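You operate a simulated robot arm through the tools that you are given. There is no shell and no other tool. Be economical: measure what you need, move in short steps, check, and stop when the job is done.

You run a simulated robot arm. Do the job below in one go: nothing can be reset, and whatever is moved stays where it is left.

## Task
Clamp the small yellow waste bag, twist its neck tight and tape it white.
Fine: no finger goes between clamp and bag; release the clamp when the tape is on.

The check looks at the end state, three seconds after you hand in, the way a careful person would. Anything else that was tipped, shoved, dropped, spilled or broken makes it a failure.

## Robot
A 6-joint arm with a two-finger parallel gripper, fixed in place. Base frame: the origin is at the foot of the arm, x ahead of it, y to its left, z up; the work surface is at about z = 0.84. Units: m, degrees, N and s.
With the tool pointing down near the work surface it reaches from about 0.24 to 0.64 m from the base axis. Its first joint turns from -66.0 to 66.0 degrees. Payload 2.7 kg.
Tool frame: the origin (TCP) lies between the finger pads and is the grasp point; the fingertips stand 0.023 m ahead of it; z points along the fingers, y is the line along which they close. Largest opening 0.094 m; finger width 0.038, thickness 0.01; the body of the gripper, 0.054 by 0.096 m, starts 0.039 m behind the TCP.
Orientation is that of the tool frame in the base frame, as a unit quaternion [w, x, y, z]. With the fingers straight down and closing along the base's y, the tool's x points along the base's -x, its y along +y and its z along -z.

## Interface
- The arm moves only by the tool move_arm. Its argument "increments" is a list of rows, each a list of 2 entries, a list of its own where there are three numbers: the shift along the base's x, y, z in m, then the turn, a rotation vector about the base's x, y, z in degrees. In form: [[[dx, dy, dz], [wx, wy, wz]], ...]. A call has 1 to 12 rows; each row shifts and turns the commanded pose from where the row before left it. "gripper" is the finger opening in m, from 0 to 0.094, set as the call begins (left out, the last holds). Rows are played at 5 a second. More than 0.05 m and 8.6 degrees between two rows, or a gripper value outside its range, and nothing of the call is played. Where a pose cannot be reached the arm comes as near as it can. A force on the tool above 70 N (or 10 N above the force at the start of the call, whichever is more), or a blocked arm, ends the call early, and 0.2 s more pass. The fingers move at their own pace (about 0.045 m/s each) and stop on an object; they squeeze with about 23 N. The grip force told is the motor's: it shows also when the fingers shut on nothing. Time passes only in rows, and 0.2 s behind the last, so rows that do not move let the fingers close. The reply holds the time, the measured pose of the TCP, the force on the tool along the base axes, the opening and the grip force, in the units named above and with some noise.
- Cameras (640 x 400 px; columns grow to the right, rows downward): "scene" is fixed at [0.0757, -0.424, 1.4253]; the picture's right is [0.82, -0.58, 0.00], its down [-0.21, -0.29, -0.93] and it looks along [0.54, 0.76, -0.36] (base axes); focal length 285 px, centre (320, 200). "wrist" rides on the gripper at [-0.039, 0, -0.044] in the tool frame; the picture's right is [0.00, -1.00, 0.00], its down [0.97, 0.00, -0.24] and it looks along [0.24, 0.00, 0.97] (tool axes); focal length 218 px, centre (320, 200). There is no depth. A picture from a camera that has moved, and an enlarged one, comes with that camera's place and axes in the base frame and with its lens.
- grab_frame(camera): a new picture of that camera. It takes no simulated time.
- zoom(camera, box): a new picture of the part [left, top, right, bottom] of that camera's present view, enlarged. It takes no simulated time.
- hand_in(): hands the job in; it is judged then, once.

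Work in short steps. Places have to be worked out from the pictures, the camera data and where the tool is seen: move nearer, look again, correct. Check each grasp and each placing, and mend what went wrong. You have 120 turns and 68 pictures in all, those below and enlarged ones among them. Open the gripper and draw the arm clear of the work before you hand the job in, unless the task says otherwise; then end with one line.

The tools are called after "Request:" as name(argument=value, ...) on one line, values as JSON. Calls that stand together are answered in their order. move_arm: Moves the arm, as the interface text tells. Its arguments: {"type":"object","properties":{"increments":{"type":"array"},"gripper":{"type":"number"}},"required":["increments"]} The other tools are called the same way: grab_frame (camera) takes a picture; zoom (camera, box) takes an enlarged picture of a part of a camera's view; hand_in () hands the job in.

At the start:

```text
clock: 0.0
tcp_pos: [0.2646, 0.1258, 1.3511]
orientation: [0.0, 0.001, 1.0, 0.0]
force: [-0.3, 0.3, 0.4]
gripper_width: 0.0944
gripper_force: 0.0
```

scene: 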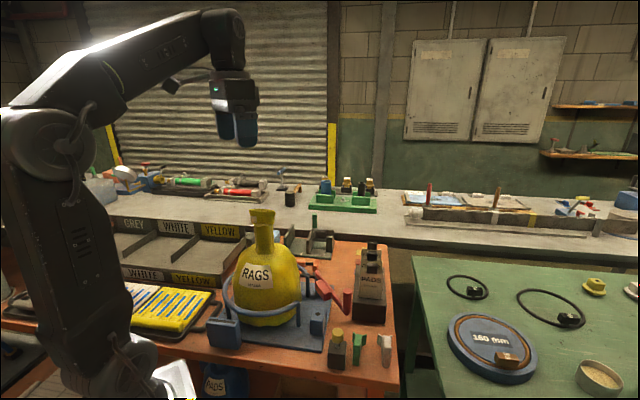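
wrist: 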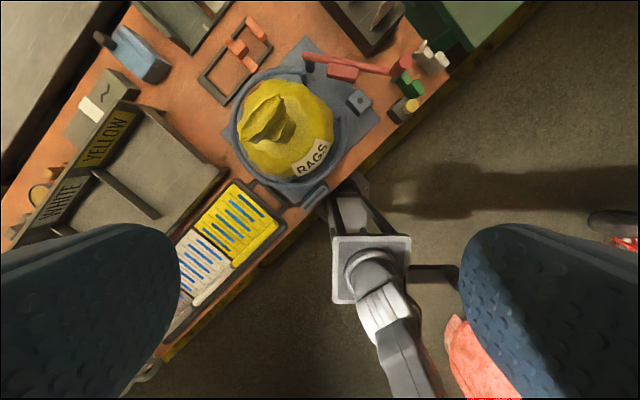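

I start by looking closer at the bench: the bag stands in a fixture with a red-handled clamp, with strips in white and yellow to the left.

Request:
zoom(camera="scene", box=[200, 200, 410, 380])

Request:
zoom(camera="scene", box=[90, 180, 250, 400])

Request:
zoom(camera="wrist", box=[180, 0, 460, 220])

```text
2.22 times, centred on (305, 290) of scene
camera zoom: at [0.0757, -0.424, 1.4253], right [0.82, -0.58, 0.0], down [-0.21, -0.29, -0.93], along [0.54, 0.76, -0.36], focal length 633 px, centre (353, 0)
```

zoom: 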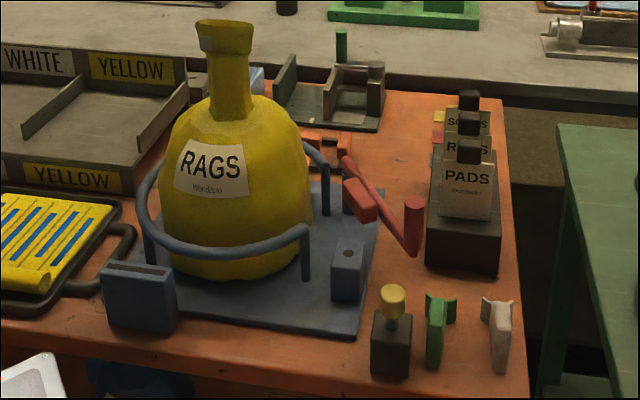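

```text
1.82 times, centred on (170, 290) of scene
camera zoom: at [0.0757, -0.424, 1.4253], right [0.82, -0.58, 0.0], down [-0.21, -0.29, -0.93], along [0.54, 0.76, -0.36], focal length 518 px, centre (593, 36)
```

zoom: 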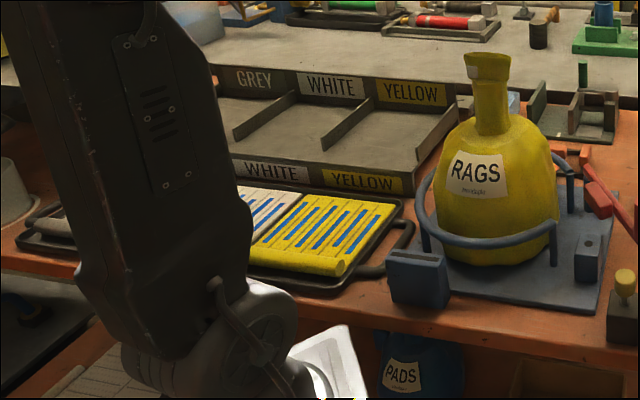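

```text
1.82 times, centred on (320, 110) of wrist
camera zoom: at [0.3039, 0.1254, 1.3964], right [0.0, -1.0, 0.0], down [-0.97, 0.0, 0.24], along [-0.24, 0.0, -0.97], focal length 397 px, centre (320, 364)
```

zoom: 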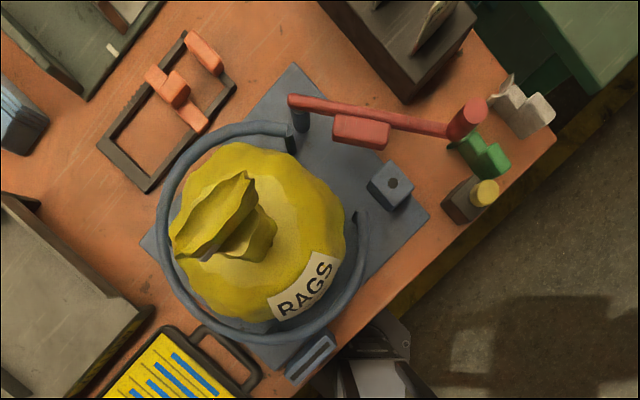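

The bag neck is near (0.335, 0.18, 1.05–1.15), the clamp lever's handle near (0.445, −0.01, 0.98), and small items stand around (0.4–0.5, −0.1). I move above that corner, staying high, to see them closer.

Request:
move_arm(increments=[[[0.03, -0.04, 0], [0, 0, 0]], [[0.03, -0.04, 0], [0, 0, 0]], [[0.03, -0.04, -0.02], [0, 0, 0]], [[0.03, -0.04, -0.03], [0, 0, 0]], [[0.0, -0.02, -0.04], [0, 0, 0]], [[0, 0, -0.04], [0, 0, 0]], [[0, 0, 0], [0, 0, 0]]])

Request:
grab_frame(camera="wrist")

Request:
grab_frame(camera="scene")

```text
refused: row 3 steps farther than a row can; nothing moved
```

```text
62 pictures are left
camera wrist: at [0.3039, 0.1254, 1.3964], right [0.0, -1.0, 0.0], down [-0.97, 0.0, 0.24], along [-0.24, 0.0, -0.97], focal length 218 px, centre (320, 200)
```

wrist: 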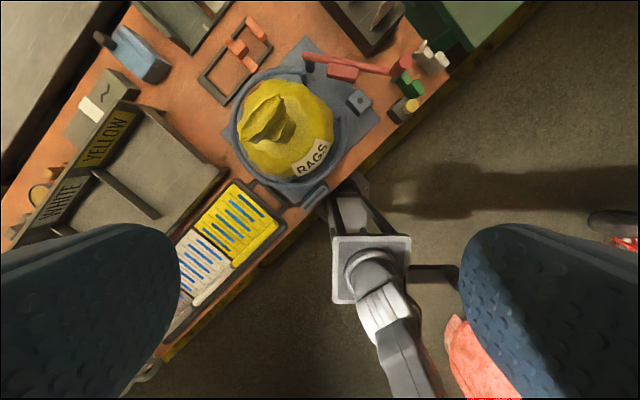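

```text
61 pictures are left
```

scene: 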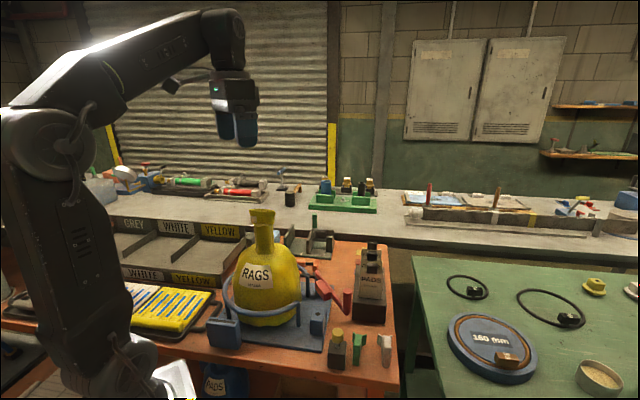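

The step was too long; I retry the same move in smaller rows.

Request:
move_arm(increments=[[[0.025, -0.035, 0], [0, 0, 0]], [[0.025, -0.035, 0], [0, 0, 0]], [[0.025, -0.035, 0], [0, 0, 0]], [[0.025, -0.035, 0], [0, 0, 0]], [[0.01, -0.035, -0.03], [0, 0, 0]], [[0, 0, -0.045], [0, 0, 0]], [[0, 0, -0.045], [0, 0, 0]], [[0, 0, 0], [0, 0, 0]]])

```text
clock: 1.8
tcp_pos: [0.3755, -0.0493, 1.2297]
orientation: [0.001, 0.0, 1.0, 0.0]
force: [0.4, -0.3, 0.8]
gripper_width: 0.0942
gripper_force: 0.0
```

The arm is above the front right corner; I look down.

Request:
grab_frame(camera="wrist")

Request:
zoom(camera="wrist", box=[160, 0, 480, 200])

```text
60 pictures are left
camera wrist: at [0.4142, -0.0498, 1.2754], right [0.0, -1.0, 0.0], down [-0.97, 0.0, 0.24], along [-0.24, 0.0, -0.97], focal length 218 px, centre (320, 200)
```

wrist: 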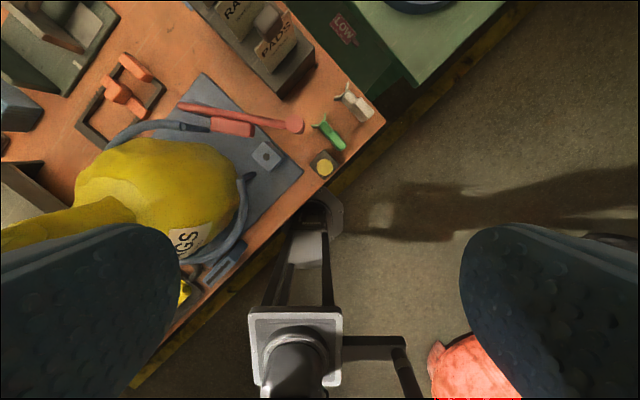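

```text
2.00 times, centred on (320, 100) of wrist
camera zoom: at [0.4142, -0.0498, 1.2754], right [0.0, -1.0, 0.0], down [-0.97, 0.0, 0.24], along [-0.24, 0.0, -0.97], focal length 436 px, centre (320, 400)
```

zoom: 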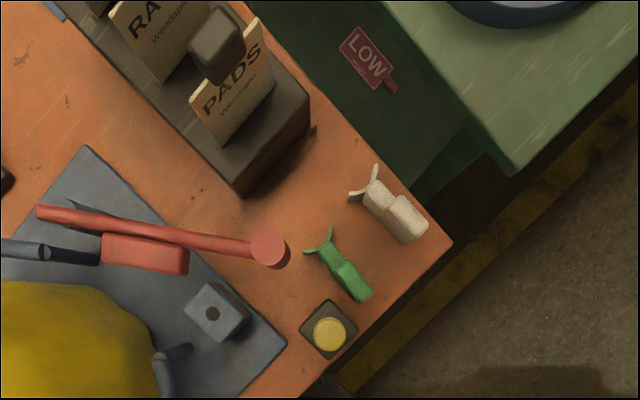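

Green and white forked pieces stand beside a black block with a yellow knob, and there is a holed block near the lever. I zoom from the scene camera to learn their shapes.

Request:
zoom(camera="scene", box=[300, 270, 410, 380])

Request:
zoom(camera="wrist", box=[170, 70, 390, 200])

Request:
zoom(camera="scene", box=[200, 230, 350, 360])

```text
3.64 times, centred on (355, 325) of scene
camera zoom: at [0.0757, -0.424, 1.4253], right [0.82, -0.58, 0.0], down [-0.21, -0.29, -0.93], along [0.54, 0.76, -0.36], focal length 1035 px, centre (193, -254)
```

zoom: 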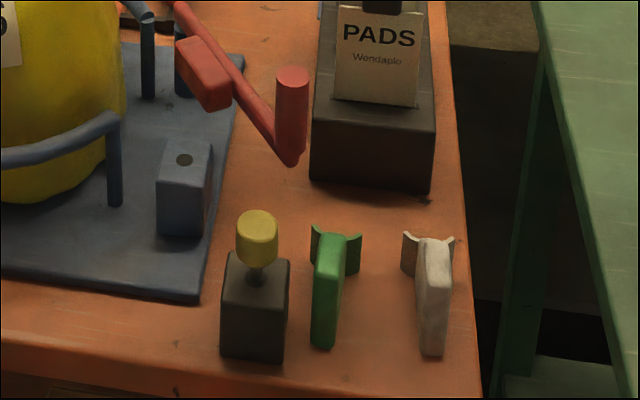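

```text
2.91 times, centred on (280, 135) of wrist
camera zoom: at [0.4142, -0.0498, 1.2754], right [0.0, -1.0, 0.0], down [-0.97, 0.0, 0.24], along [-0.24, 0.0, -0.97], focal length 635 px, centre (436, 389)
```

zoom: 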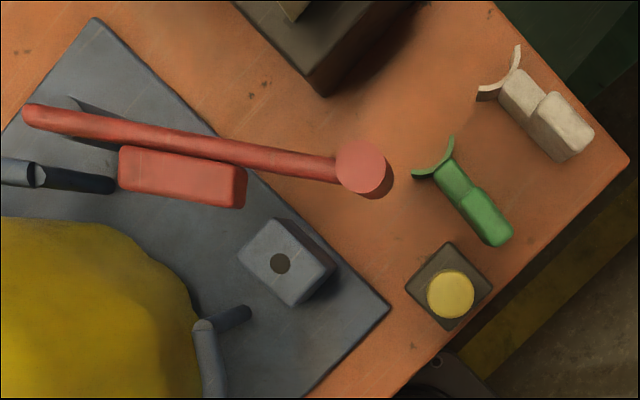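

```text
3.08 times, centred on (275, 295) of scene
camera zoom: at [0.0757, -0.424, 1.4253], right [0.82, -0.58, 0.0], down [-0.21, -0.29, -0.93], along [0.54, 0.76, -0.36], focal length 876 px, centre (458, -92)
```

zoom: 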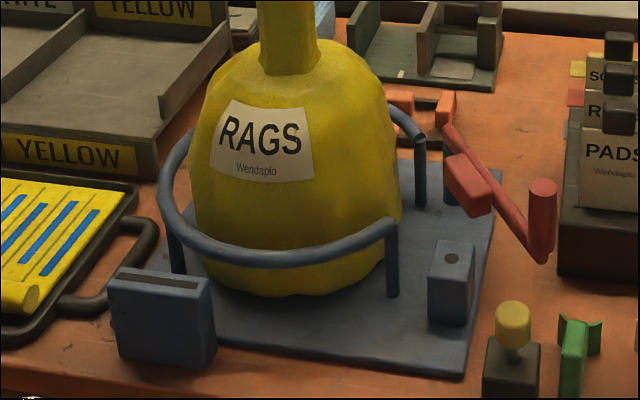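

The layout is clear: the red lever pivots near (0.47, 0.15) and swings toward the bag. The yellow-knobbed pin near (0.383, −0.057) should go into the holed block at (0.396, 0.041) behind the swung lever, and the white saddle piece is the tape. I will push the handle from outside with closed fingers, so I turn the tool now with the camera side away from the bag.

Request:
move_arm(increments=[[[0.01, 0, 0], [0, 0, -8.25]], [[0.01, 0, 0], [0, 0, -8.25]], [[0.01, 0, 0], [0, 0, -8.25]], [[0.01, 0, 0], [0, 0, -8.25]], [[0.01, 0, 0], [0, 0, -8.25]], [[0.01, 0, 0], [0, 0, -8.25]], [[0.01, 0, 0], [0, 0, -8.25]], [[0.01, 0, 0], [0, 0, -8.25]], [[0.01, 0.01, 0], [0, 0, -8.25]], [[0.012, 0.01, 0], [0, 0, -8.25]], [[0, 0.005, 0], [0, 0, -8.25]], [[0, 0, 0], [0, 0, -8.25]]], gripper=0)

Request:
grab_frame(camera="wrist")

```text
clock: 4.4
tcp_pos: [0.477, -0.0245, 1.2315]
orientation: [0.0, 0.761, 0.649, 0.0]
force: [-0.3, -0.7, -0.1]
gripper_width: 0.0
gripper_force: 23.1
```

```text
55 pictures are left
camera wrist: at [0.4712, -0.0635, 1.2771], right [-0.99, 0.16, 0.0], down [0.15, 0.96, 0.24], along [0.04, 0.24, -0.97], focal length 218 px, centre (320, 200)
```

wrist: 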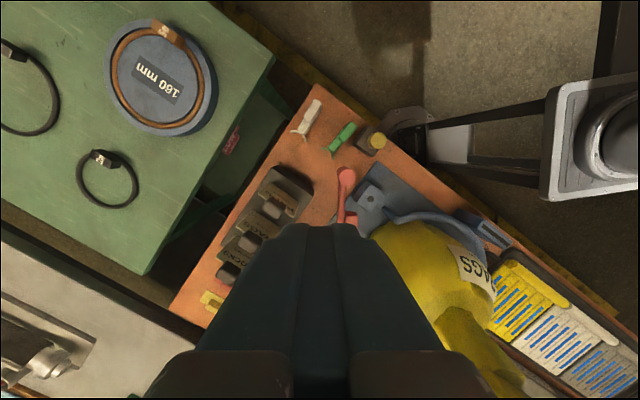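

The handle is again at about (0.443, −0.020). I go straight down beside it on its outer side.

Request:
move_arm(increments=[[[0, 0, -0.045], [0, 0, 0]], [[0, 0, -0.045], [0, 0, 0]], [[0, 0, -0.045], [0, 0, 0]], [[0, 0, -0.045], [0, 0, 0]], [[0, 0, -0.04], [0, 0, 0]], [[0, 0, -0.033], [0, 0, 0]], [[0, 0, 0], [0, 0, 0]]])

Request:
grab_frame(camera="wrist")

Request:
zoom(camera="scene", box=[240, 200, 440, 370])

```text
clock: 6.0
tcp_pos: [0.4768, -0.024, 0.9779]
orientation: [0.0, 0.76, 0.65, -0.001]
force: [0.0, -0.6, 0.3]
gripper_width: 0.0
gripper_force: 23.1
```

```text
54 pictures are left
camera wrist: at [0.4719, -0.0636, 1.0239], right [-0.99, 0.16, 0.0], down [0.15, 0.96, 0.24], along [0.04, 0.24, -0.97], focal length 218 px, centre (320, 200)
```

wrist: 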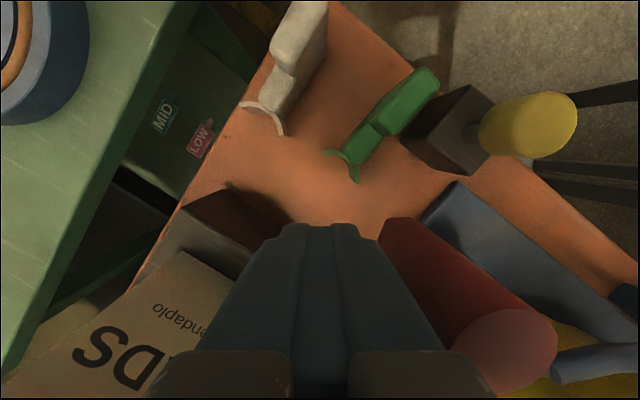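

```text
2.35 times, centred on (340, 285) of scene
camera zoom: at [0.0757, -0.424, 1.4253], right [0.82, -0.58, 0.0], down [-0.21, -0.29, -0.93], along [0.54, 0.76, -0.36], focal length 670 px, centre (273, 0)
```

zoom: 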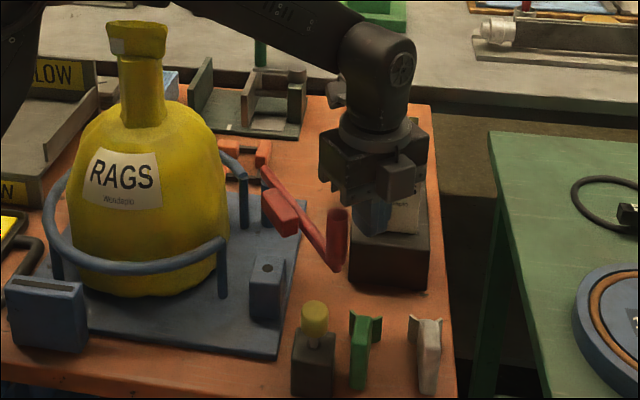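

The fingers are beside the handle, on the side away from the bag. I push along an arc about the pivot to roughly 30 degrees, then check.

Request:
move_arm(increments=[[[-0.014, 0.003, 0], [0, 0, 0]], [[-0.017, 0.0016, 0], [0, 0, -5.6]], [[-0.0147, 0.0027, 0], [0, 0, -5]], [[-0.0145, 0.004, 0], [0, 0, -5]], [[-0.0141, 0.0053, 0], [0, 0, -5]], [[0, 0, 0], [0, 0, 0]]])

Request:
zoom(camera="scene", box=[240, 200, 440, 370])

```text
clock: 7.4
tcp_pos: [0.4021, -0.0059, 0.9779]
orientation: [0.0, 0.865, 0.503, 0.001]
force: [0.3, 0.8, 0.3]
gripper_width: 0.0001
gripper_force: 22.9
```

```text
2.35 times, centred on (340, 285) of scene
camera zoom: at [0.0757, -0.424, 1.4253], right [0.82, -0.58, 0.0], down [-0.21, -0.29, -0.93], along [0.54, 0.76, -0.36], focal length 670 px, centre (273, 0)
```

zoom: 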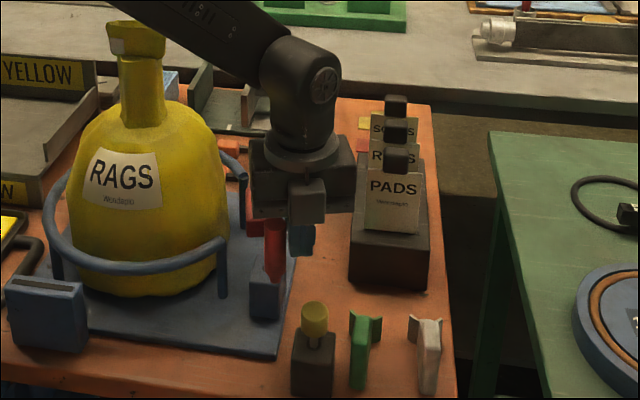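

The lever swings freely with almost no force. I continue to about 40 degrees, watching for contact with the bag.

Request:
move_arm(increments=[[[-0.0109, 0.0051, 0], [0, 0, -4]], [[-0.008, 0.0043, 0], [0, 0, -3]], [[-0.0077, 0.0047, 0], [0, 0, -3]], [[0, 0, 0], [0, 0, 0]]])

Request:
zoom(camera="scene", box=[230, 230, 370, 350])

Request:
grab_frame(camera="wrist")

```text
clock: 8.4
tcp_pos: [0.3752, 0.0074, 0.9774]
orientation: [0.0, 0.905, 0.425, 0.0]
force: [-0.1, 1.0, -0.3]
gripper_width: 0.0
gripper_force: 23.1
```

```text
3.33 times, centred on (300, 290) of scene
camera zoom: at [0.0757, -0.424, 1.4253], right [0.82, -0.58, 0.0], down [-0.21, -0.29, -0.93], along [0.54, 0.76, -0.36], focal length 949 px, centre (387, -100)
```

zoom: 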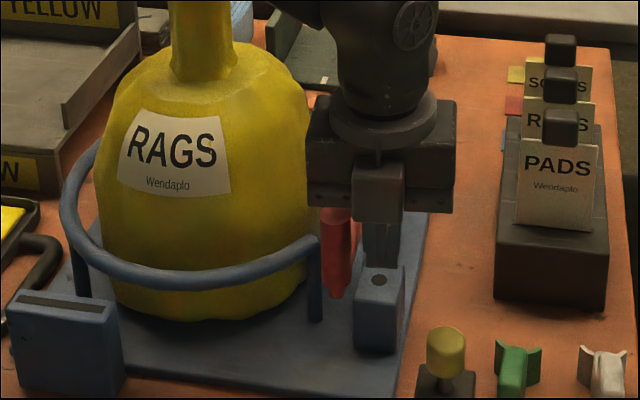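

```text
50 pictures are left
camera wrist: at [0.351, -0.0243, 1.0232], right [-0.77, 0.64, 0.0], down [0.62, 0.75, 0.24], along [0.15, 0.18, -0.97], focal length 218 px, centre (320, 200)
```

wrist: 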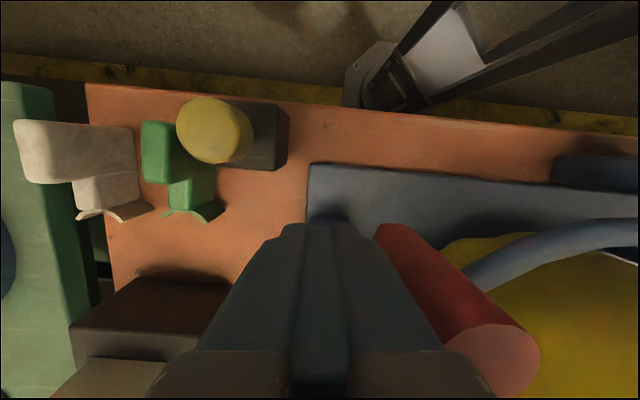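

Still nearly no resistance. I continue in two-degree steps.

Request:
move_arm(increments=[[[-0.0049, 0.0034, 0], [0, 0, -2]], [[-0.0049, 0.0035, 0], [0, 0, -2]], [[0, 0, 0], [0, 0, 0]]])

Request:
zoom(camera="scene", box=[230, 230, 370, 350])

```text
clock: 9.2
tcp_pos: [0.367, 0.0132, 0.9794]
orientation: [0.0, 0.919, 0.394, 0.0]
force: [12.4, -10.8, -6.8]
gripper_width: 0.0
gripper_force: 22.9
```

```text
3.33 times, centred on (300, 290) of scene
camera zoom: at [0.0762, -0.4243, 1.4252], right [0.82, -0.58, 0.0], down [-0.21, -0.29, -0.93], along [0.54, 0.76, -0.36], focal length 949 px, centre (387, -100)
```

zoom: 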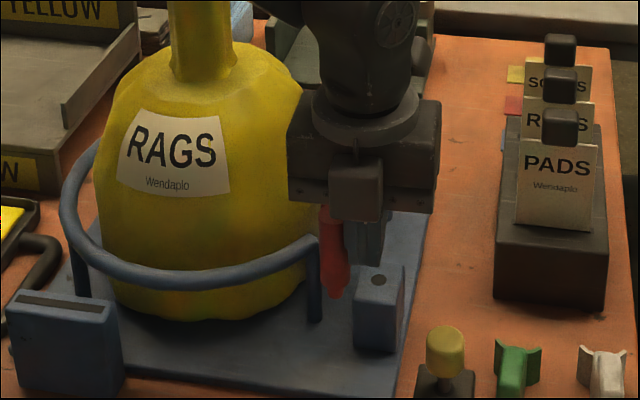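

A 17 N resistance appears: the pad is against the bag. I back off outward, rise, and see whether the lever stays.

Request:
move_arm(increments=[[[0.012, -0.011, 0], [0, 0, 0]], [[0.012, -0.011, 0], [0, 0, 0]], [[0, 0, 0.045], [0, 0, 0]], [[0, 0, 0.045], [0, 0, 0]], [[0, 0, 0.045], [0, 0, 0]], [[0, -0.03, 0.03], [0, 0, 0]], [[0, -0.03, 0.0], [0, 0, 0]], [[0, 0, 0], [0, 0, 0]]])

Request:
grab_frame(camera="wrist")

Request:
zoom(camera="scene", box=[230, 230, 370, 350])

```text
clock: 11.0
tcp_pos: [0.3924, -0.0686, 1.1433]
orientation: [-0.001, 0.919, 0.394, 0.0]
force: [0.1, -0.8, 1.0]
gripper_width: 0.0001
gripper_force: 23.0
```

```text
48 pictures are left
camera wrist: at [0.366, -0.0977, 1.1892], right [-0.72, 0.69, 0.0], down [0.67, 0.7, 0.24], along [0.17, 0.17, -0.97], focal length 218 px, centre (320, 200)
```

wrist: 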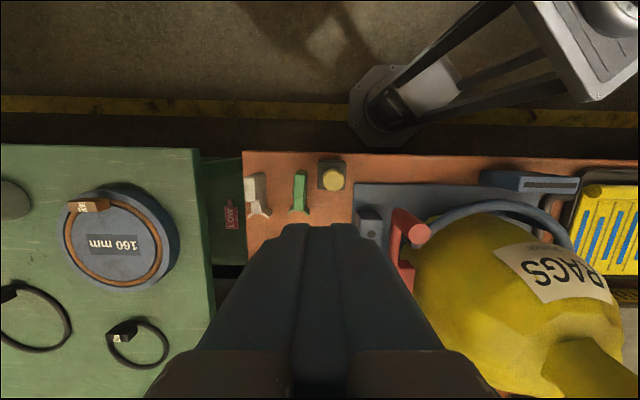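

```text
3.33 times, centred on (300, 290) of scene
camera zoom: at [0.0757, -0.424, 1.4253], right [0.82, -0.58, 0.0], down [-0.21, -0.29, -0.93], along [0.54, 0.76, -0.36], focal length 949 px, centre (387, -100)
```

zoom: 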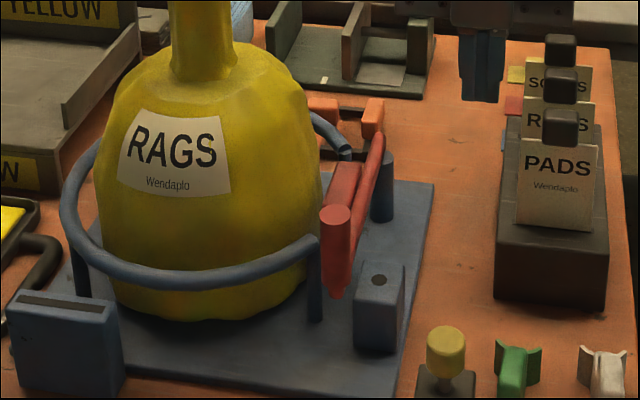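

The lever stays shut against the bag with the hole open behind it. I turn the tool 90 degrees so the fingers will close along the lever's direction (clear of lever and green piece), and look at pin and hole from nearer.

Request:
move_arm(increments=[[[0, 0.002, 0], [0, 0, 8.2]], [[0, 0.002, 0], [0, 0, 8.2]], [[0, 0.002, 0], [0, 0, 8.2]], [[0, 0.002, 0], [0, 0, 8.2]], [[0, 0.002, -0.005], [0, 0, 8.2]], [[0, 0.002, -0.005], [0, 0, 8.2]], [[0, 0.002, -0.01], [0, 0, 8.2]], [[0, 0.002, -0.01], [0, 0, 8.2]], [[0, 0.002, -0.01], [0, 0, 8.2]], [[0, 0.002, 0], [0, 0, 8.2]], [[0, 0, 0], [0, 0, 8]], [[0, 0, 0], [0, 0, 0]]], gripper=0.05)

Request:
zoom(camera="wrist", box=[200, 0, 440, 240])

```text
clock: 13.6
tcp_pos: [0.3912, -0.0475, 1.1038]
orientation: [0.001, 0.37, 0.929, 0.0]
force: [0.6, 0.1, 0.5]
gripper_width: 0.0501
gripper_force: 0.1
```

```text
1.67 times, centred on (320, 120) of wrist
camera zoom: at [0.4192, -0.0753, 1.1489], right [-0.69, -0.73, 0.0], down [-0.7, 0.67, 0.24], along [-0.17, 0.16, -0.97], focal length 364 px, centre (320, 333)
```

zoom: 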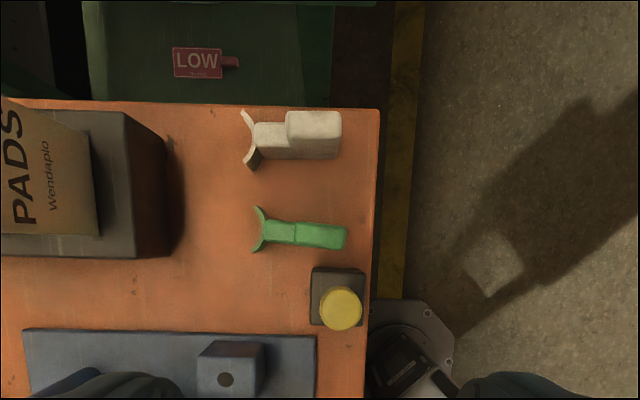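

Knob estimated at (0.383, −0.059, top 0.938); hole at (0.397, 0.041, top 0.900). I go over the knob, offset 8 mm away from the lever side, and stop just above it to check.

Request:
move_arm(increments=[[[-0.0024, -0.0171, 0], [0, 0, 0]], [[0, 0, -0.045], [0, 0, 0]], [[0, 0, -0.045], [0, 0, 0]], [[0, 0, -0.034], [0, 0, 0]], [[0, 0, 0], [0, 0, 0]]])

Request:
grab_frame(camera="wrist")

Request:
zoom(camera="scene", box=[280, 260, 420, 380])

```text
clock: 14.8
tcp_pos: [0.3835, -0.0687, 0.9795]
orientation: [0.001, 0.372, 0.928, 0.0]
force: [-0.2, -0.9, 0.3]
gripper_width: 0.05
gripper_force: 0.1
```

```text
45 pictures are left
camera wrist: at [0.4121, -0.0955, 1.0246], right [-0.69, -0.72, 0.0], down [-0.7, 0.67, 0.24], along [-0.17, 0.17, -0.97], focal length 218 px, centre (320, 200)
```

wrist: 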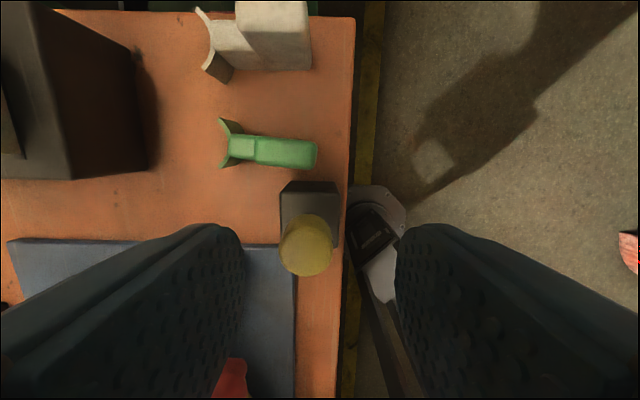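

```text
3.33 times, centred on (350, 320) of scene
camera zoom: at [0.0757, -0.424, 1.4253], right [0.82, -0.58, 0.0], down [-0.21, -0.29, -0.93], along [0.54, 0.76, -0.36], focal length 949 px, centre (220, -200)
```

zoom: 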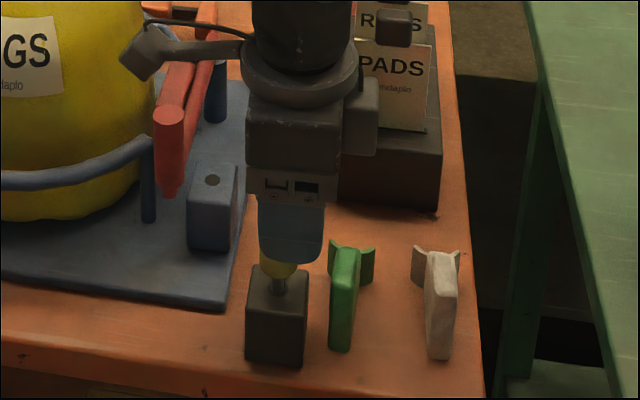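

The knob sits about 5 mm left of the finger midline. I correct for that and lower so the fingers straddle it.

Request:
move_arm(increments=[[[0.0076, 0.0005, 0], [0, 0, 0]], [[0, 0, -0.022], [0, 0, 0]], [[0, 0, -0.022], [0, 0, 0]], [[0, 0, 0], [0, 0, 0]]])

Request:
grab_frame(camera="wrist")

```text
clock: 15.8
tcp_pos: [0.3929, -0.0644, 0.934]
orientation: [0.0, 0.372, 0.928, 0.0]
force: [0.0, -0.4, -0.7]
gripper_width: 0.0503
gripper_force: 0.1
```

```text
43 pictures are left
camera wrist: at [0.4213, -0.093, 0.9802], right [-0.69, -0.72, 0.0], down [-0.7, 0.67, 0.24], along [-0.17, 0.17, -0.97], focal length 218 px, centre (320, 200)
```

wrist: 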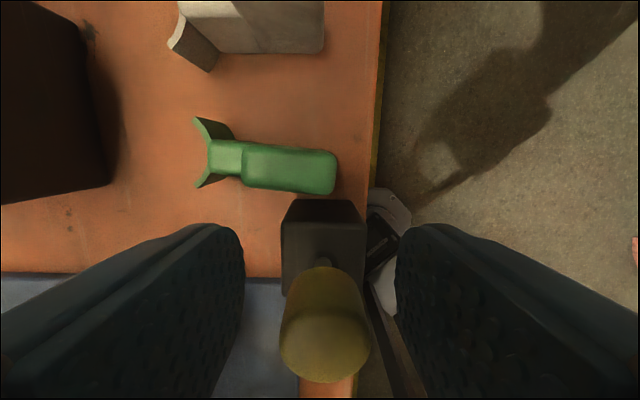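

The knob is centred between the fingers and they clear the green piece. I close.

Request:
move_arm(increments=[[[0, 0, 0], [0, 0, 0]], [[0, 0, 0], [0, 0, 0]], [[0, 0, 0], [0, 0, 0]], [[0, 0, 0], [0, 0, 0]]], gripper=0)

```text
clock: 16.8
tcp_pos: [0.3933, -0.0657, 0.9358]
orientation: [0.001, 0.371, 0.928, 0.001]
force: [-0.3, -0.2, 0.1]
gripper_width: 0.0244
gripper_force: 22.2
```

Gripped at 24 mm, which fits the knob. I lift straight up and look at the pin.

Request:
move_arm(increments=[[[0, 0, 0.02], [0, 0, 0]], [[0, 0, 0.03], [0, 0, 0]], [[0, 0, 0.03], [0, 0, 0]], [[0, 0, 0], [0, 0, 0]]])

Request:
zoom(camera="scene", box=[280, 240, 420, 360])

Request:
zoom(camera="wrist", box=[200, 200, 440, 400])

```text
clock: 17.8
tcp_pos: [0.395, -0.0662, 1.0149]
orientation: [0.0, 0.371, 0.929, 0.0]
force: [0.0, -0.4, -0.1]
gripper_width: 0.0244
gripper_force: 23.1
```

```text
3.33 times, centred on (350, 300) of scene
camera zoom: at [0.0757, -0.424, 1.4253], right [0.82, -0.58, 0.0], down [-0.21, -0.29, -0.93], along [0.54, 0.76, -0.36], focal length 949 px, centre (220, -133)
```

zoom: 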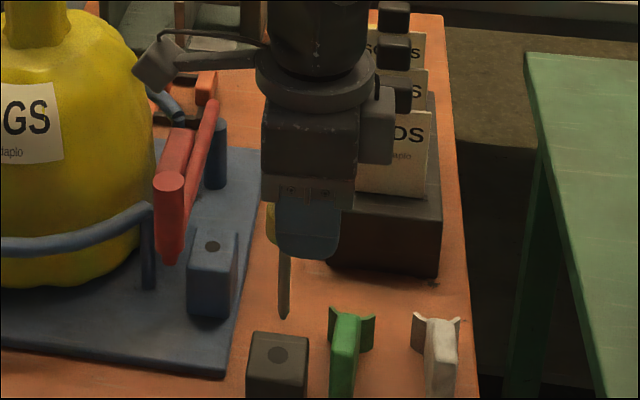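

```text
2.00 times, centred on (320, 300) of wrist
camera zoom: at [0.4237, -0.0942, 1.0599], right [-0.69, -0.72, 0.0], down [-0.7, 0.67, 0.24], along [-0.17, 0.17, -0.97], focal length 436 px, centre (320, 0)
```

zoom: 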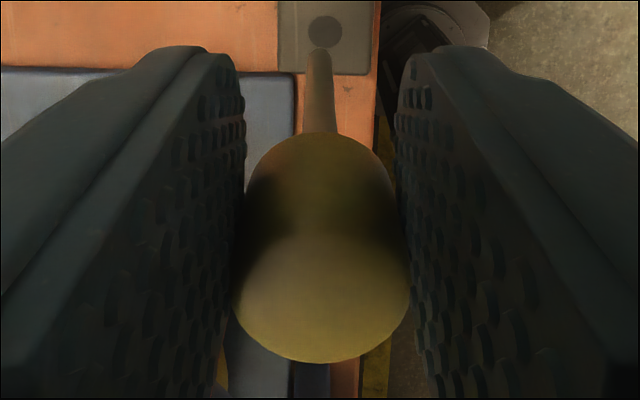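

Pin is in hand, its tip at about z 0.943. I carry it over the catch block's hole at this height and compare tip with hole.

Request:
move_arm(increments=[[[0.005, 0.03, 0], [0, 0, 0]], [[0.004, 0.035, 0], [0, 0, 0]], [[0.004, 0.0335, 0], [0, 0, 0]], [[0, 0, 0], [0, 0, 0]], [[0, 0, 0], [0, 0, 0]]])

Request:
zoom(camera="scene", box=[280, 240, 380, 330])

Request:
zoom(camera="wrist", box=[200, 200, 440, 400])

```text
clock: 19.0
tcp_pos: [0.4097, 0.0326, 1.014]
orientation: [0.0, 0.371, 0.929, 0.0]
force: [0.3, -0.3, -0.6]
gripper_width: 0.0244
gripper_force: 23.0
```

```text
4.44 times, centred on (330, 285) of scene
camera zoom: at [0.0757, -0.424, 1.4253], right [0.82, -0.58, 0.0], down [-0.21, -0.29, -0.93], along [0.54, 0.76, -0.36], focal length 1265 px, centre (276, -178)
```

zoom: 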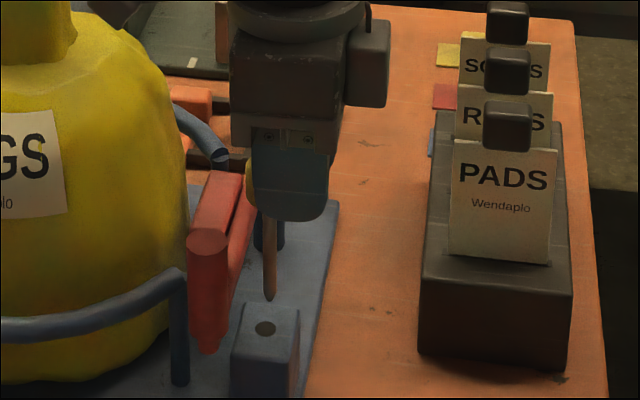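

```text
2.00 times, centred on (320, 300) of wrist
camera zoom: at [0.4378, 0.004, 1.0588], right [-0.69, -0.72, 0.0], down [-0.7, 0.67, 0.24], along [-0.17, 0.17, -0.97], focal length 436 px, centre (320, 0)
```

zoom: 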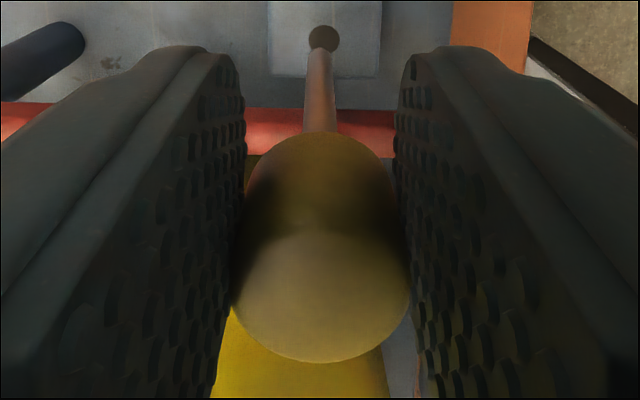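

In both views the hole lies about 2.5 mm beyond the tip, toward the lever. I shift by (−1.6, +2.3) mm, lower 15 mm and check again.

Request:
move_arm(increments=[[[-0.0016, 0.0023, 0], [0, 0, 0]], [[0, 0, -0.015], [0, 0, 0]], [[0, 0, 0], [0, 0, 0]], [[0, 0, 0], [0, 0, 0]]])

Request:
zoom(camera="scene", box=[300, 270, 360, 330])

Request:
zoom(camera="wrist", box=[260, 180, 380, 280])

```text
clock: 20.0
tcp_pos: [0.4064, 0.036, 0.9978]
orientation: [0.001, 0.371, 0.928, 0.0]
force: [-0.6, 0.9, -0.5]
gripper_width: 0.0242
gripper_force: 23.2
```

```text
6.67 times, centred on (330, 300) of scene
camera zoom: at [0.0757, -0.424, 1.4253], right [0.82, -0.58, 0.0], down [-0.21, -0.29, -0.93], along [0.54, 0.76, -0.36], focal length 1898 px, centre (253, -467)
```

zoom: 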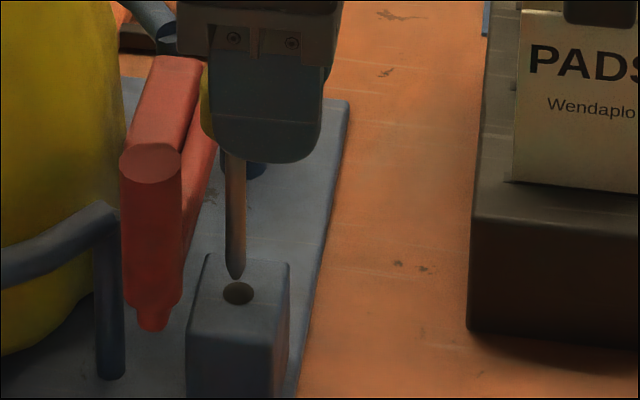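

```text
4.00 times, centred on (320, 230) of wrist
camera zoom: at [0.4361, 0.0074, 1.0442], right [-0.69, -0.72, 0.0], down [-0.7, 0.67, 0.24], along [-0.17, 0.17, -0.97], focal length 873 px, centre (320, 80)
```

zoom: 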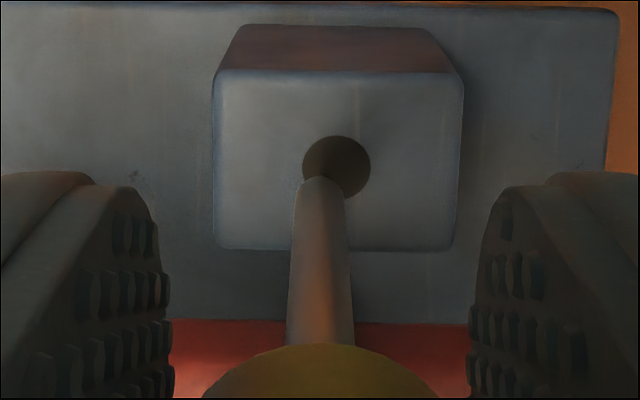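

The tip is a few mm above the block and about 2 mm short along the lever direction. I correct by (−1, −1.8) mm and start lowering, watching the force.

Request:
move_arm(increments=[[[-0.001, -0.0018, 0], [0, 0, 0]], [[0, 0, 0], [0, 0, 0]], [[0, 0, -0.006], [0, 0, 0]], [[0, 0, -0.006], [0, 0, 0]], [[0, 0, 0], [0, 0, 0]]])

Request:
zoom(camera="wrist", box=[260, 180, 380, 280])

```text
clock: 21.2
tcp_pos: [0.4052, 0.0338, 0.9874]
orientation: [0.001, 0.371, 0.929, -0.001]
force: [0.8, -0.5, 0.4]
gripper_width: 0.0241
gripper_force: 22.9
```

```text
4.00 times, centred on (320, 230) of wrist
camera zoom: at [0.4337, 0.0061, 1.0329], right [-0.69, -0.72, 0.0], down [-0.7, 0.67, 0.24], along [-0.17, 0.17, -0.97], focal length 873 px, centre (320, 80)
```

zoom: 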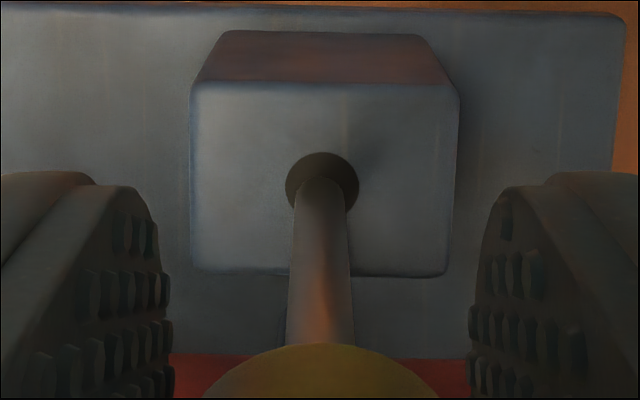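

Aligned sideways now and no force. I check from the scene camera whether the tip has entered.

Request:
zoom(camera="scene", box=[300, 270, 360, 330])

```text
6.67 times, centred on (330, 300) of scene
camera zoom: at [0.0757, -0.424, 1.4253], right [0.82, -0.58, 0.0], down [-0.21, -0.29, -0.93], along [0.54, 0.76, -0.36], focal length 1898 px, centre (253, -467)
```

zoom: 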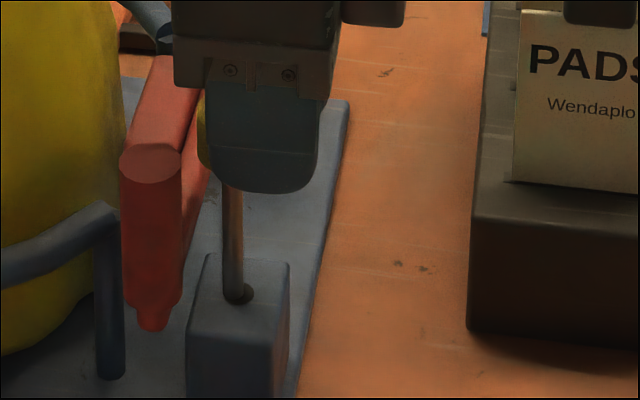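

The tip is at or in the hole, riding about 1.3 mm toward the lever side. I shift (+1, −0.8) mm and lower on.

Request:
move_arm(increments=[[[0.001, -0.0008, 0], [0, 0, 0]], [[0, 0, 0], [0, 0, 0]], [[0, 0, -0.008], [0, 0, 0]], [[0, 0, -0.008], [0, 0, 0]], [[0, 0, 0], [0, 0, 0]]])

```text
clock: 22.4
tcp_pos: [0.4069, 0.0329, 0.971]
orientation: [0.001, 0.372, 0.928, -0.001]
force: [0.6, 0.4, -0.3]
gripper_width: 0.0242
gripper_force: 22.9
```

No force at z 0.971, so the pin is sliding in. I continue to near the seated height of 0.938.

Request:
move_arm(increments=[[[0, 0, -0.008], [0, 0, 0]], [[0, 0, -0.008], [0, 0, 0]], [[0, 0, -0.008], [0, 0, 0]], [[0, 0, -0.007], [0, 0, 0]], [[0, 0, 0], [0, 0, 0]]])

Request:
zoom(camera="scene", box=[290, 250, 370, 330])

```text
clock: 23.6
tcp_pos: [0.4087, 0.0331, 0.9409]
orientation: [0.002, 0.371, 0.929, 0.001]
force: [0.4, -2.8, 17.6]
gripper_width: 0.0244
gripper_force: 22.5
```

```text
5.00 times, centred on (330, 290) of scene
camera zoom: at [0.0755, -0.4241, 1.4253], right [0.82, -0.58, 0.0], down [-0.21, -0.29, -0.93], along [0.54, 0.76, -0.36], focal length 1423 px, centre (270, -250)
```

zoom: 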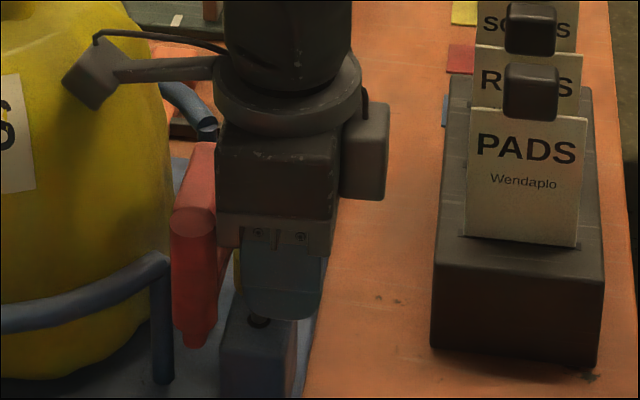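

The pin stopped at nearly its seated height with 17 N. I ease up 1 mm, open a little so as not to touch the handle, and rise.

Request:
move_arm(increments=[[[0, 0, 0.002], [0, 0, 0]], [[0, 0, 0], [0, 0, 0]], [[0, 0, 0], [0, 0, 0]], [[0, 0, 0.02], [0, 0, 0]], [[0, 0, 0.045], [0, 0, 0]], [[0, 0, 0.045], [0, 0, 0]], [[0.01, -0.04, 0.02], [0, 0, 0]], [[0, 0, 0], [0, 0, 0]]], gripper=0.036)

Request:
zoom(camera="scene", box=[280, 240, 380, 340])

Request:
grab_frame(camera="wrist")

```text
clock: 25.4
tcp_pos: [0.4165, -0.0071, 1.0738]
orientation: [-0.001, 0.372, 0.928, 0.0]
force: [0.2, 0.6, 0.0]
gripper_width: 0.0359
gripper_force: 0.1
```

```text
4.00 times, centred on (330, 290) of scene
camera zoom: at [0.0757, -0.424, 1.4253], right [0.82, -0.58, 0.0], down [-0.21, -0.29, -0.93], along [0.54, 0.76, -0.36], focal length 1139 px, centre (280, -160)
```

zoom: 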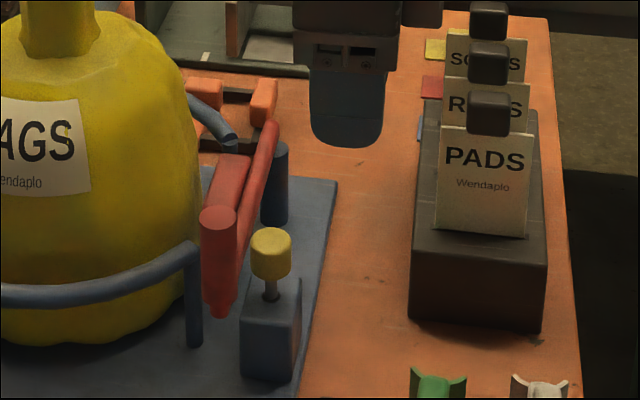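

```text
32 pictures are left
camera wrist: at [0.4451, -0.035, 1.1193], right [-0.69, -0.72, 0.0], down [-0.7, 0.67, 0.24], along [-0.17, 0.17, -0.97], focal length 218 px, centre (320, 200)
```

wrist: 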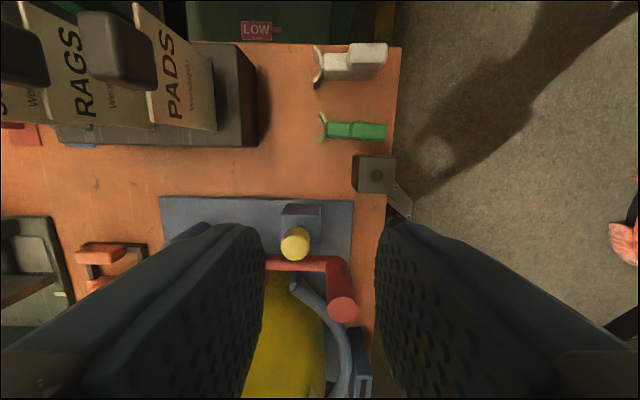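

The pin is in and locks the lever. Next the neck: I rise well above the bag, open wide, go over the neck with the fingers closing across its thin side, and look.

Request:
move_arm(increments=[[[0, 0, 0.045], [0, 0, 0]], [[0, 0, 0.045], [0, 0, 0]], [[0, 0, 0.045], [0, 0, 0]], [[0, 0, 0.045], [0, 0, 0]], [[-0.014, 0.031, 0.02], [0, 0, 0]], [[-0.014, 0.031, 0], [0, 0, 0]], [[-0.014, 0.031, 0], [0, 0, 0]], [[-0.014, 0.031, 0], [0, 0, 0]], [[-0.0, 0.011, 0], [0, 0, 0]], [[0, 0, 0], [0, 0, 0]]], gripper=0.085)

Request:
grab_frame(camera="wrist")

Request:
zoom(camera="scene", box=[200, 160, 320, 260])

```text
clock: 27.6
tcp_pos: [0.3598, 0.1272, 1.2766]
orientation: [0.0, 0.372, 0.928, 0.001]
force: [0.1, -0.6, 0.4]
gripper_width: 0.085
gripper_force: 0.1
```

```text
31 pictures are left
camera wrist: at [0.3883, 0.1003, 1.3207], right [-0.69, -0.72, 0.0], down [-0.7, 0.67, 0.24], along [-0.17, 0.17, -0.97], focal length 218 px, centre (320, 200)
```

wrist: 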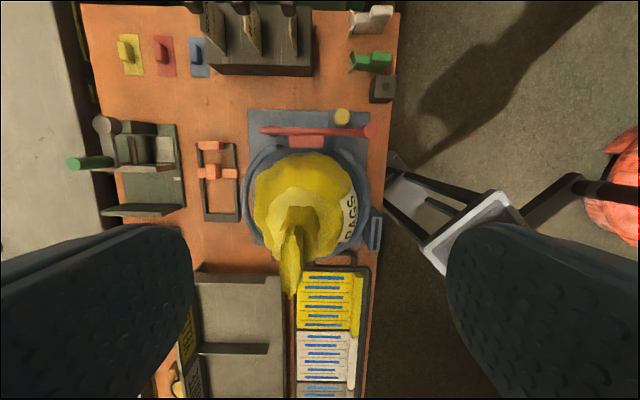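

```text
4.00 times, centred on (260, 210) of scene
camera zoom: at [0.0757, -0.424, 1.4253], right [0.82, -0.58, 0.0], down [-0.21, -0.29, -0.93], along [0.54, 0.76, -0.36], focal length 1139 px, centre (560, 160)
```

zoom: 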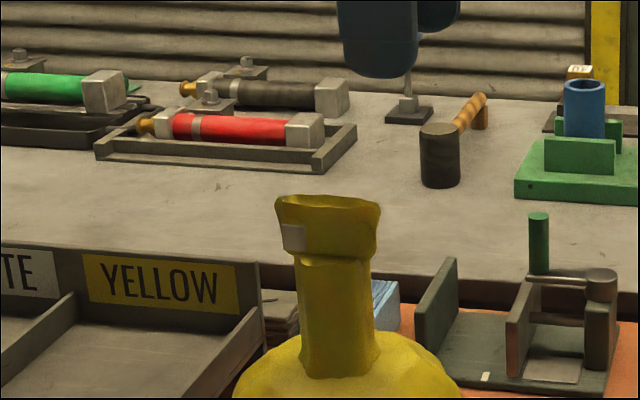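

Neck spans z≈1.03–1.10 and the flared top 1.10–1.147, centred near (0.332, 0.185). I move over it to z 1.20 and check centring.

Request:
move_arm(increments=[[[-0.014, 0.029, 0], [0, 0, 0]], [[-0.014, 0.029, 0], [0, 0, 0]], [[0, 0, -0.038], [0, 0, 0]], [[0, 0, -0.038], [0, 0, 0]], [[0, 0, 0], [0, 0, 0]]])

Request:
grab_frame(camera="wrist")

Request:
zoom(camera="scene", box=[200, 140, 340, 260])

```text
clock: 28.8
tcp_pos: [0.3324, 0.1893, 1.1972]
orientation: [0.0, 0.371, 0.928, 0.0]
force: [-0.2, -0.5, 0.0]
gripper_width: 0.085
gripper_force: 0.1
```

```text
29 pictures are left
camera wrist: at [0.3608, 0.1608, 1.2426], right [-0.69, -0.72, 0.0], down [-0.7, 0.67, 0.24], along [-0.17, 0.17, -0.97], focal length 218 px, centre (320, 200)
```

wrist: 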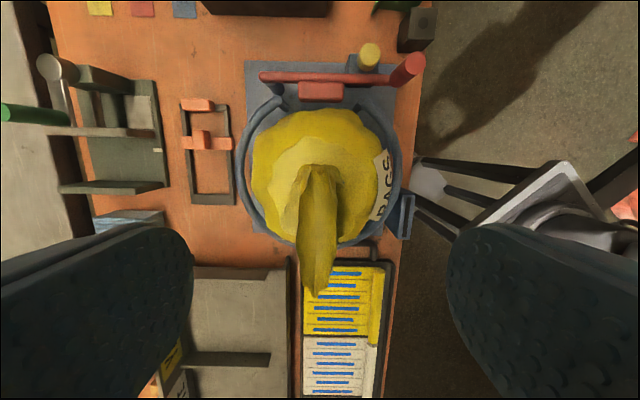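

```text
3.33 times, centred on (270, 200) of scene
camera zoom: at [0.0757, -0.424, 1.4253], right [0.82, -0.58, 0.0], down [-0.21, -0.29, -0.93], along [0.54, 0.76, -0.36], focal length 949 px, centre (487, 200)
```

zoom: 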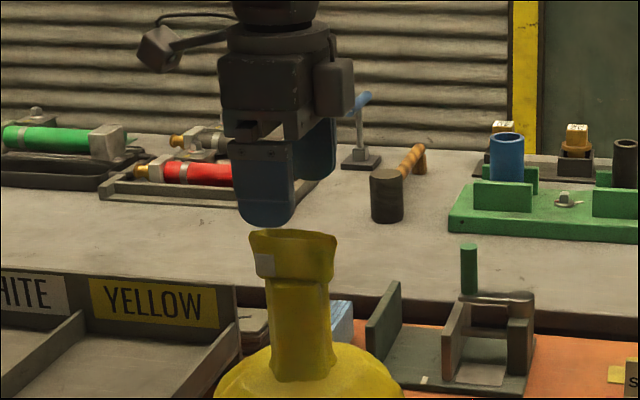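

The neck is centred between the fingers. I lower to z 1.118 so they straddle the upper neck and mouth.

Request:
move_arm(increments=[[[0, 0, -0.03], [0, 0, 0]], [[0, 0, -0.03], [0, 0, 0]], [[0, 0, -0.018], [0, 0, 0]], [[0, 0, 0], [0, 0, 0]]])

Request:
zoom(camera="scene", box=[200, 160, 320, 260])

```text
clock: 29.8
tcp_pos: [0.3332, 0.1871, 1.1175]
orientation: [0.0, 0.371, 0.928, 0.0]
force: [0.6, -0.2, 0.4]
gripper_width: 0.0848
gripper_force: 0.0
```

```text
4.00 times, centred on (260, 210) of scene
camera zoom: at [0.0757, -0.424, 1.4253], right [0.82, -0.58, 0.0], down [-0.21, -0.29, -0.93], along [0.54, 0.76, -0.36], focal length 1139 px, centre (560, 160)
```

zoom: 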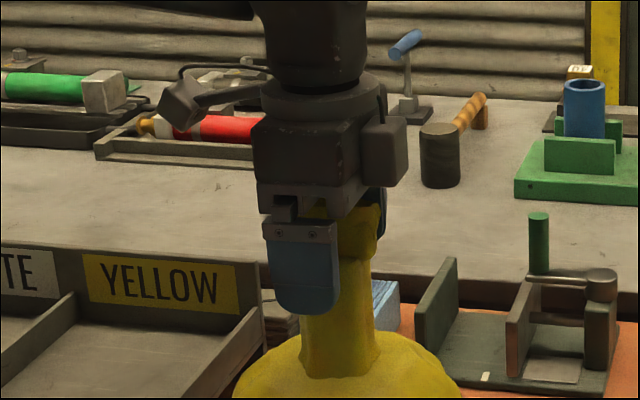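

The front finger covers the upper neck and nothing presses. I close on it.

Request:
move_arm(increments=[[[0, 0, 0], [0, 0, 0]], [[0, 0, 0], [0, 0, 0]], [[0, 0, 0], [0, 0, 0]], [[0, 0, 0], [0, 0, 0]], [[0, 0, 0], [0, 0, 0]], [[0, 0, 0], [0, 0, 0]]], gripper=0)

```text
clock: 31.2
tcp_pos: [0.3328, 0.1897, 1.1192]
orientation: [0.001, 0.371, 0.929, 0.001]
force: [2.3, 1.9, 3.4]
gripper_width: 0.0334
gripper_force: 22.9
```

Firm grip at 33 mm. I twist clockwise by 96 degrees and look at readings.

Request:
move_arm(increments=[[[0, 0, 0], [0, 0, -8]], [[0, 0, 0], [0, 0, -8]], [[0, 0, 0], [0, 0, -8]], [[0, 0, 0], [0, 0, -8]], [[0, 0, 0], [0, 0, -8]], [[0, 0, 0], [0, 0, -8]], [[0, 0, 0], [0, 0, -8]], [[0, 0, 0], [0, 0, -8]], [[0, 0, 0], [0, 0, -8]], [[0, 0, 0], [0, 0, -8]], [[0, 0, 0], [0, 0, -8]], [[0, 0, 0], [0, 0, -8]]])

Request:
zoom(camera="scene", box=[200, 160, 320, 260])

```text
clock: 33.8
tcp_pos: [0.3427, 0.1718, 1.1202]
orientation: [-0.005, 0.937, 0.348, 0.001]
force: [-12.0, 14.9, 15.8]
gripper_width: 0.0347
gripper_force: 22.9
out of reach, approached as far as the arm can: row 12
```

```text
4.00 times, centred on (260, 210) of scene
camera zoom: at [0.0752, -0.4236, 1.4254], right [0.82, -0.58, 0.0], down [-0.21, -0.29, -0.93], along [0.54, 0.76, -0.36], focal length 1139 px, centre (560, 160)
```

zoom: 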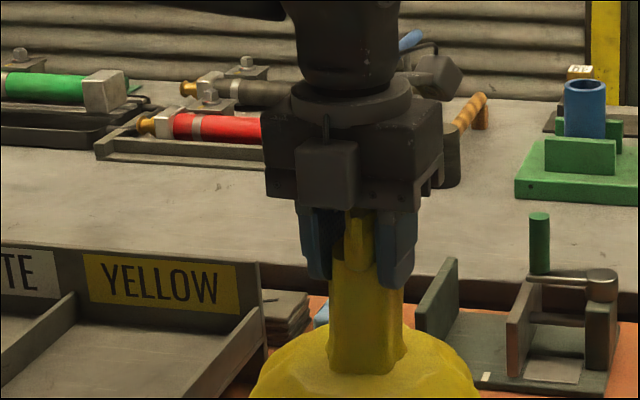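

The wrist reached its joint limit and the TCP was pulled 2 cm off; I turn back 16 degrees right away and check the place and the bag.

Request:
move_arm(increments=[[[0, 0, 0], [0, 0, 8]], [[0, 0, 0], [0, 0, 8]], [[0, 0, 0], [0, 0, 0]]])

Request:
zoom(camera="scene", box=[190, 170, 370, 350])

```text
clock: 34.6
tcp_pos: [0.3439, 0.169, 1.1191]
orientation: [0.0, 0.881, 0.474, -0.001]
force: [-5.9, 6.6, 11.6]
gripper_width: 0.0349
gripper_force: 23.0
```

```text
2.22 times, centred on (280, 260) of scene
camera zoom: at [0.0754, -0.4239, 1.4254], right [0.82, -0.58, 0.0], down [-0.21, -0.29, -0.93], along [0.54, 0.76, -0.36], focal length 633 px, centre (409, 67)
```

zoom: 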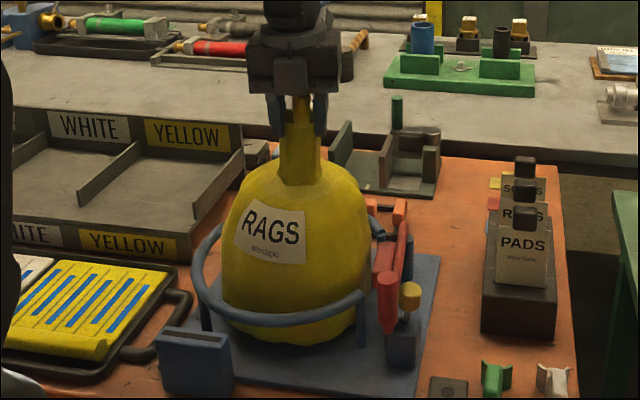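

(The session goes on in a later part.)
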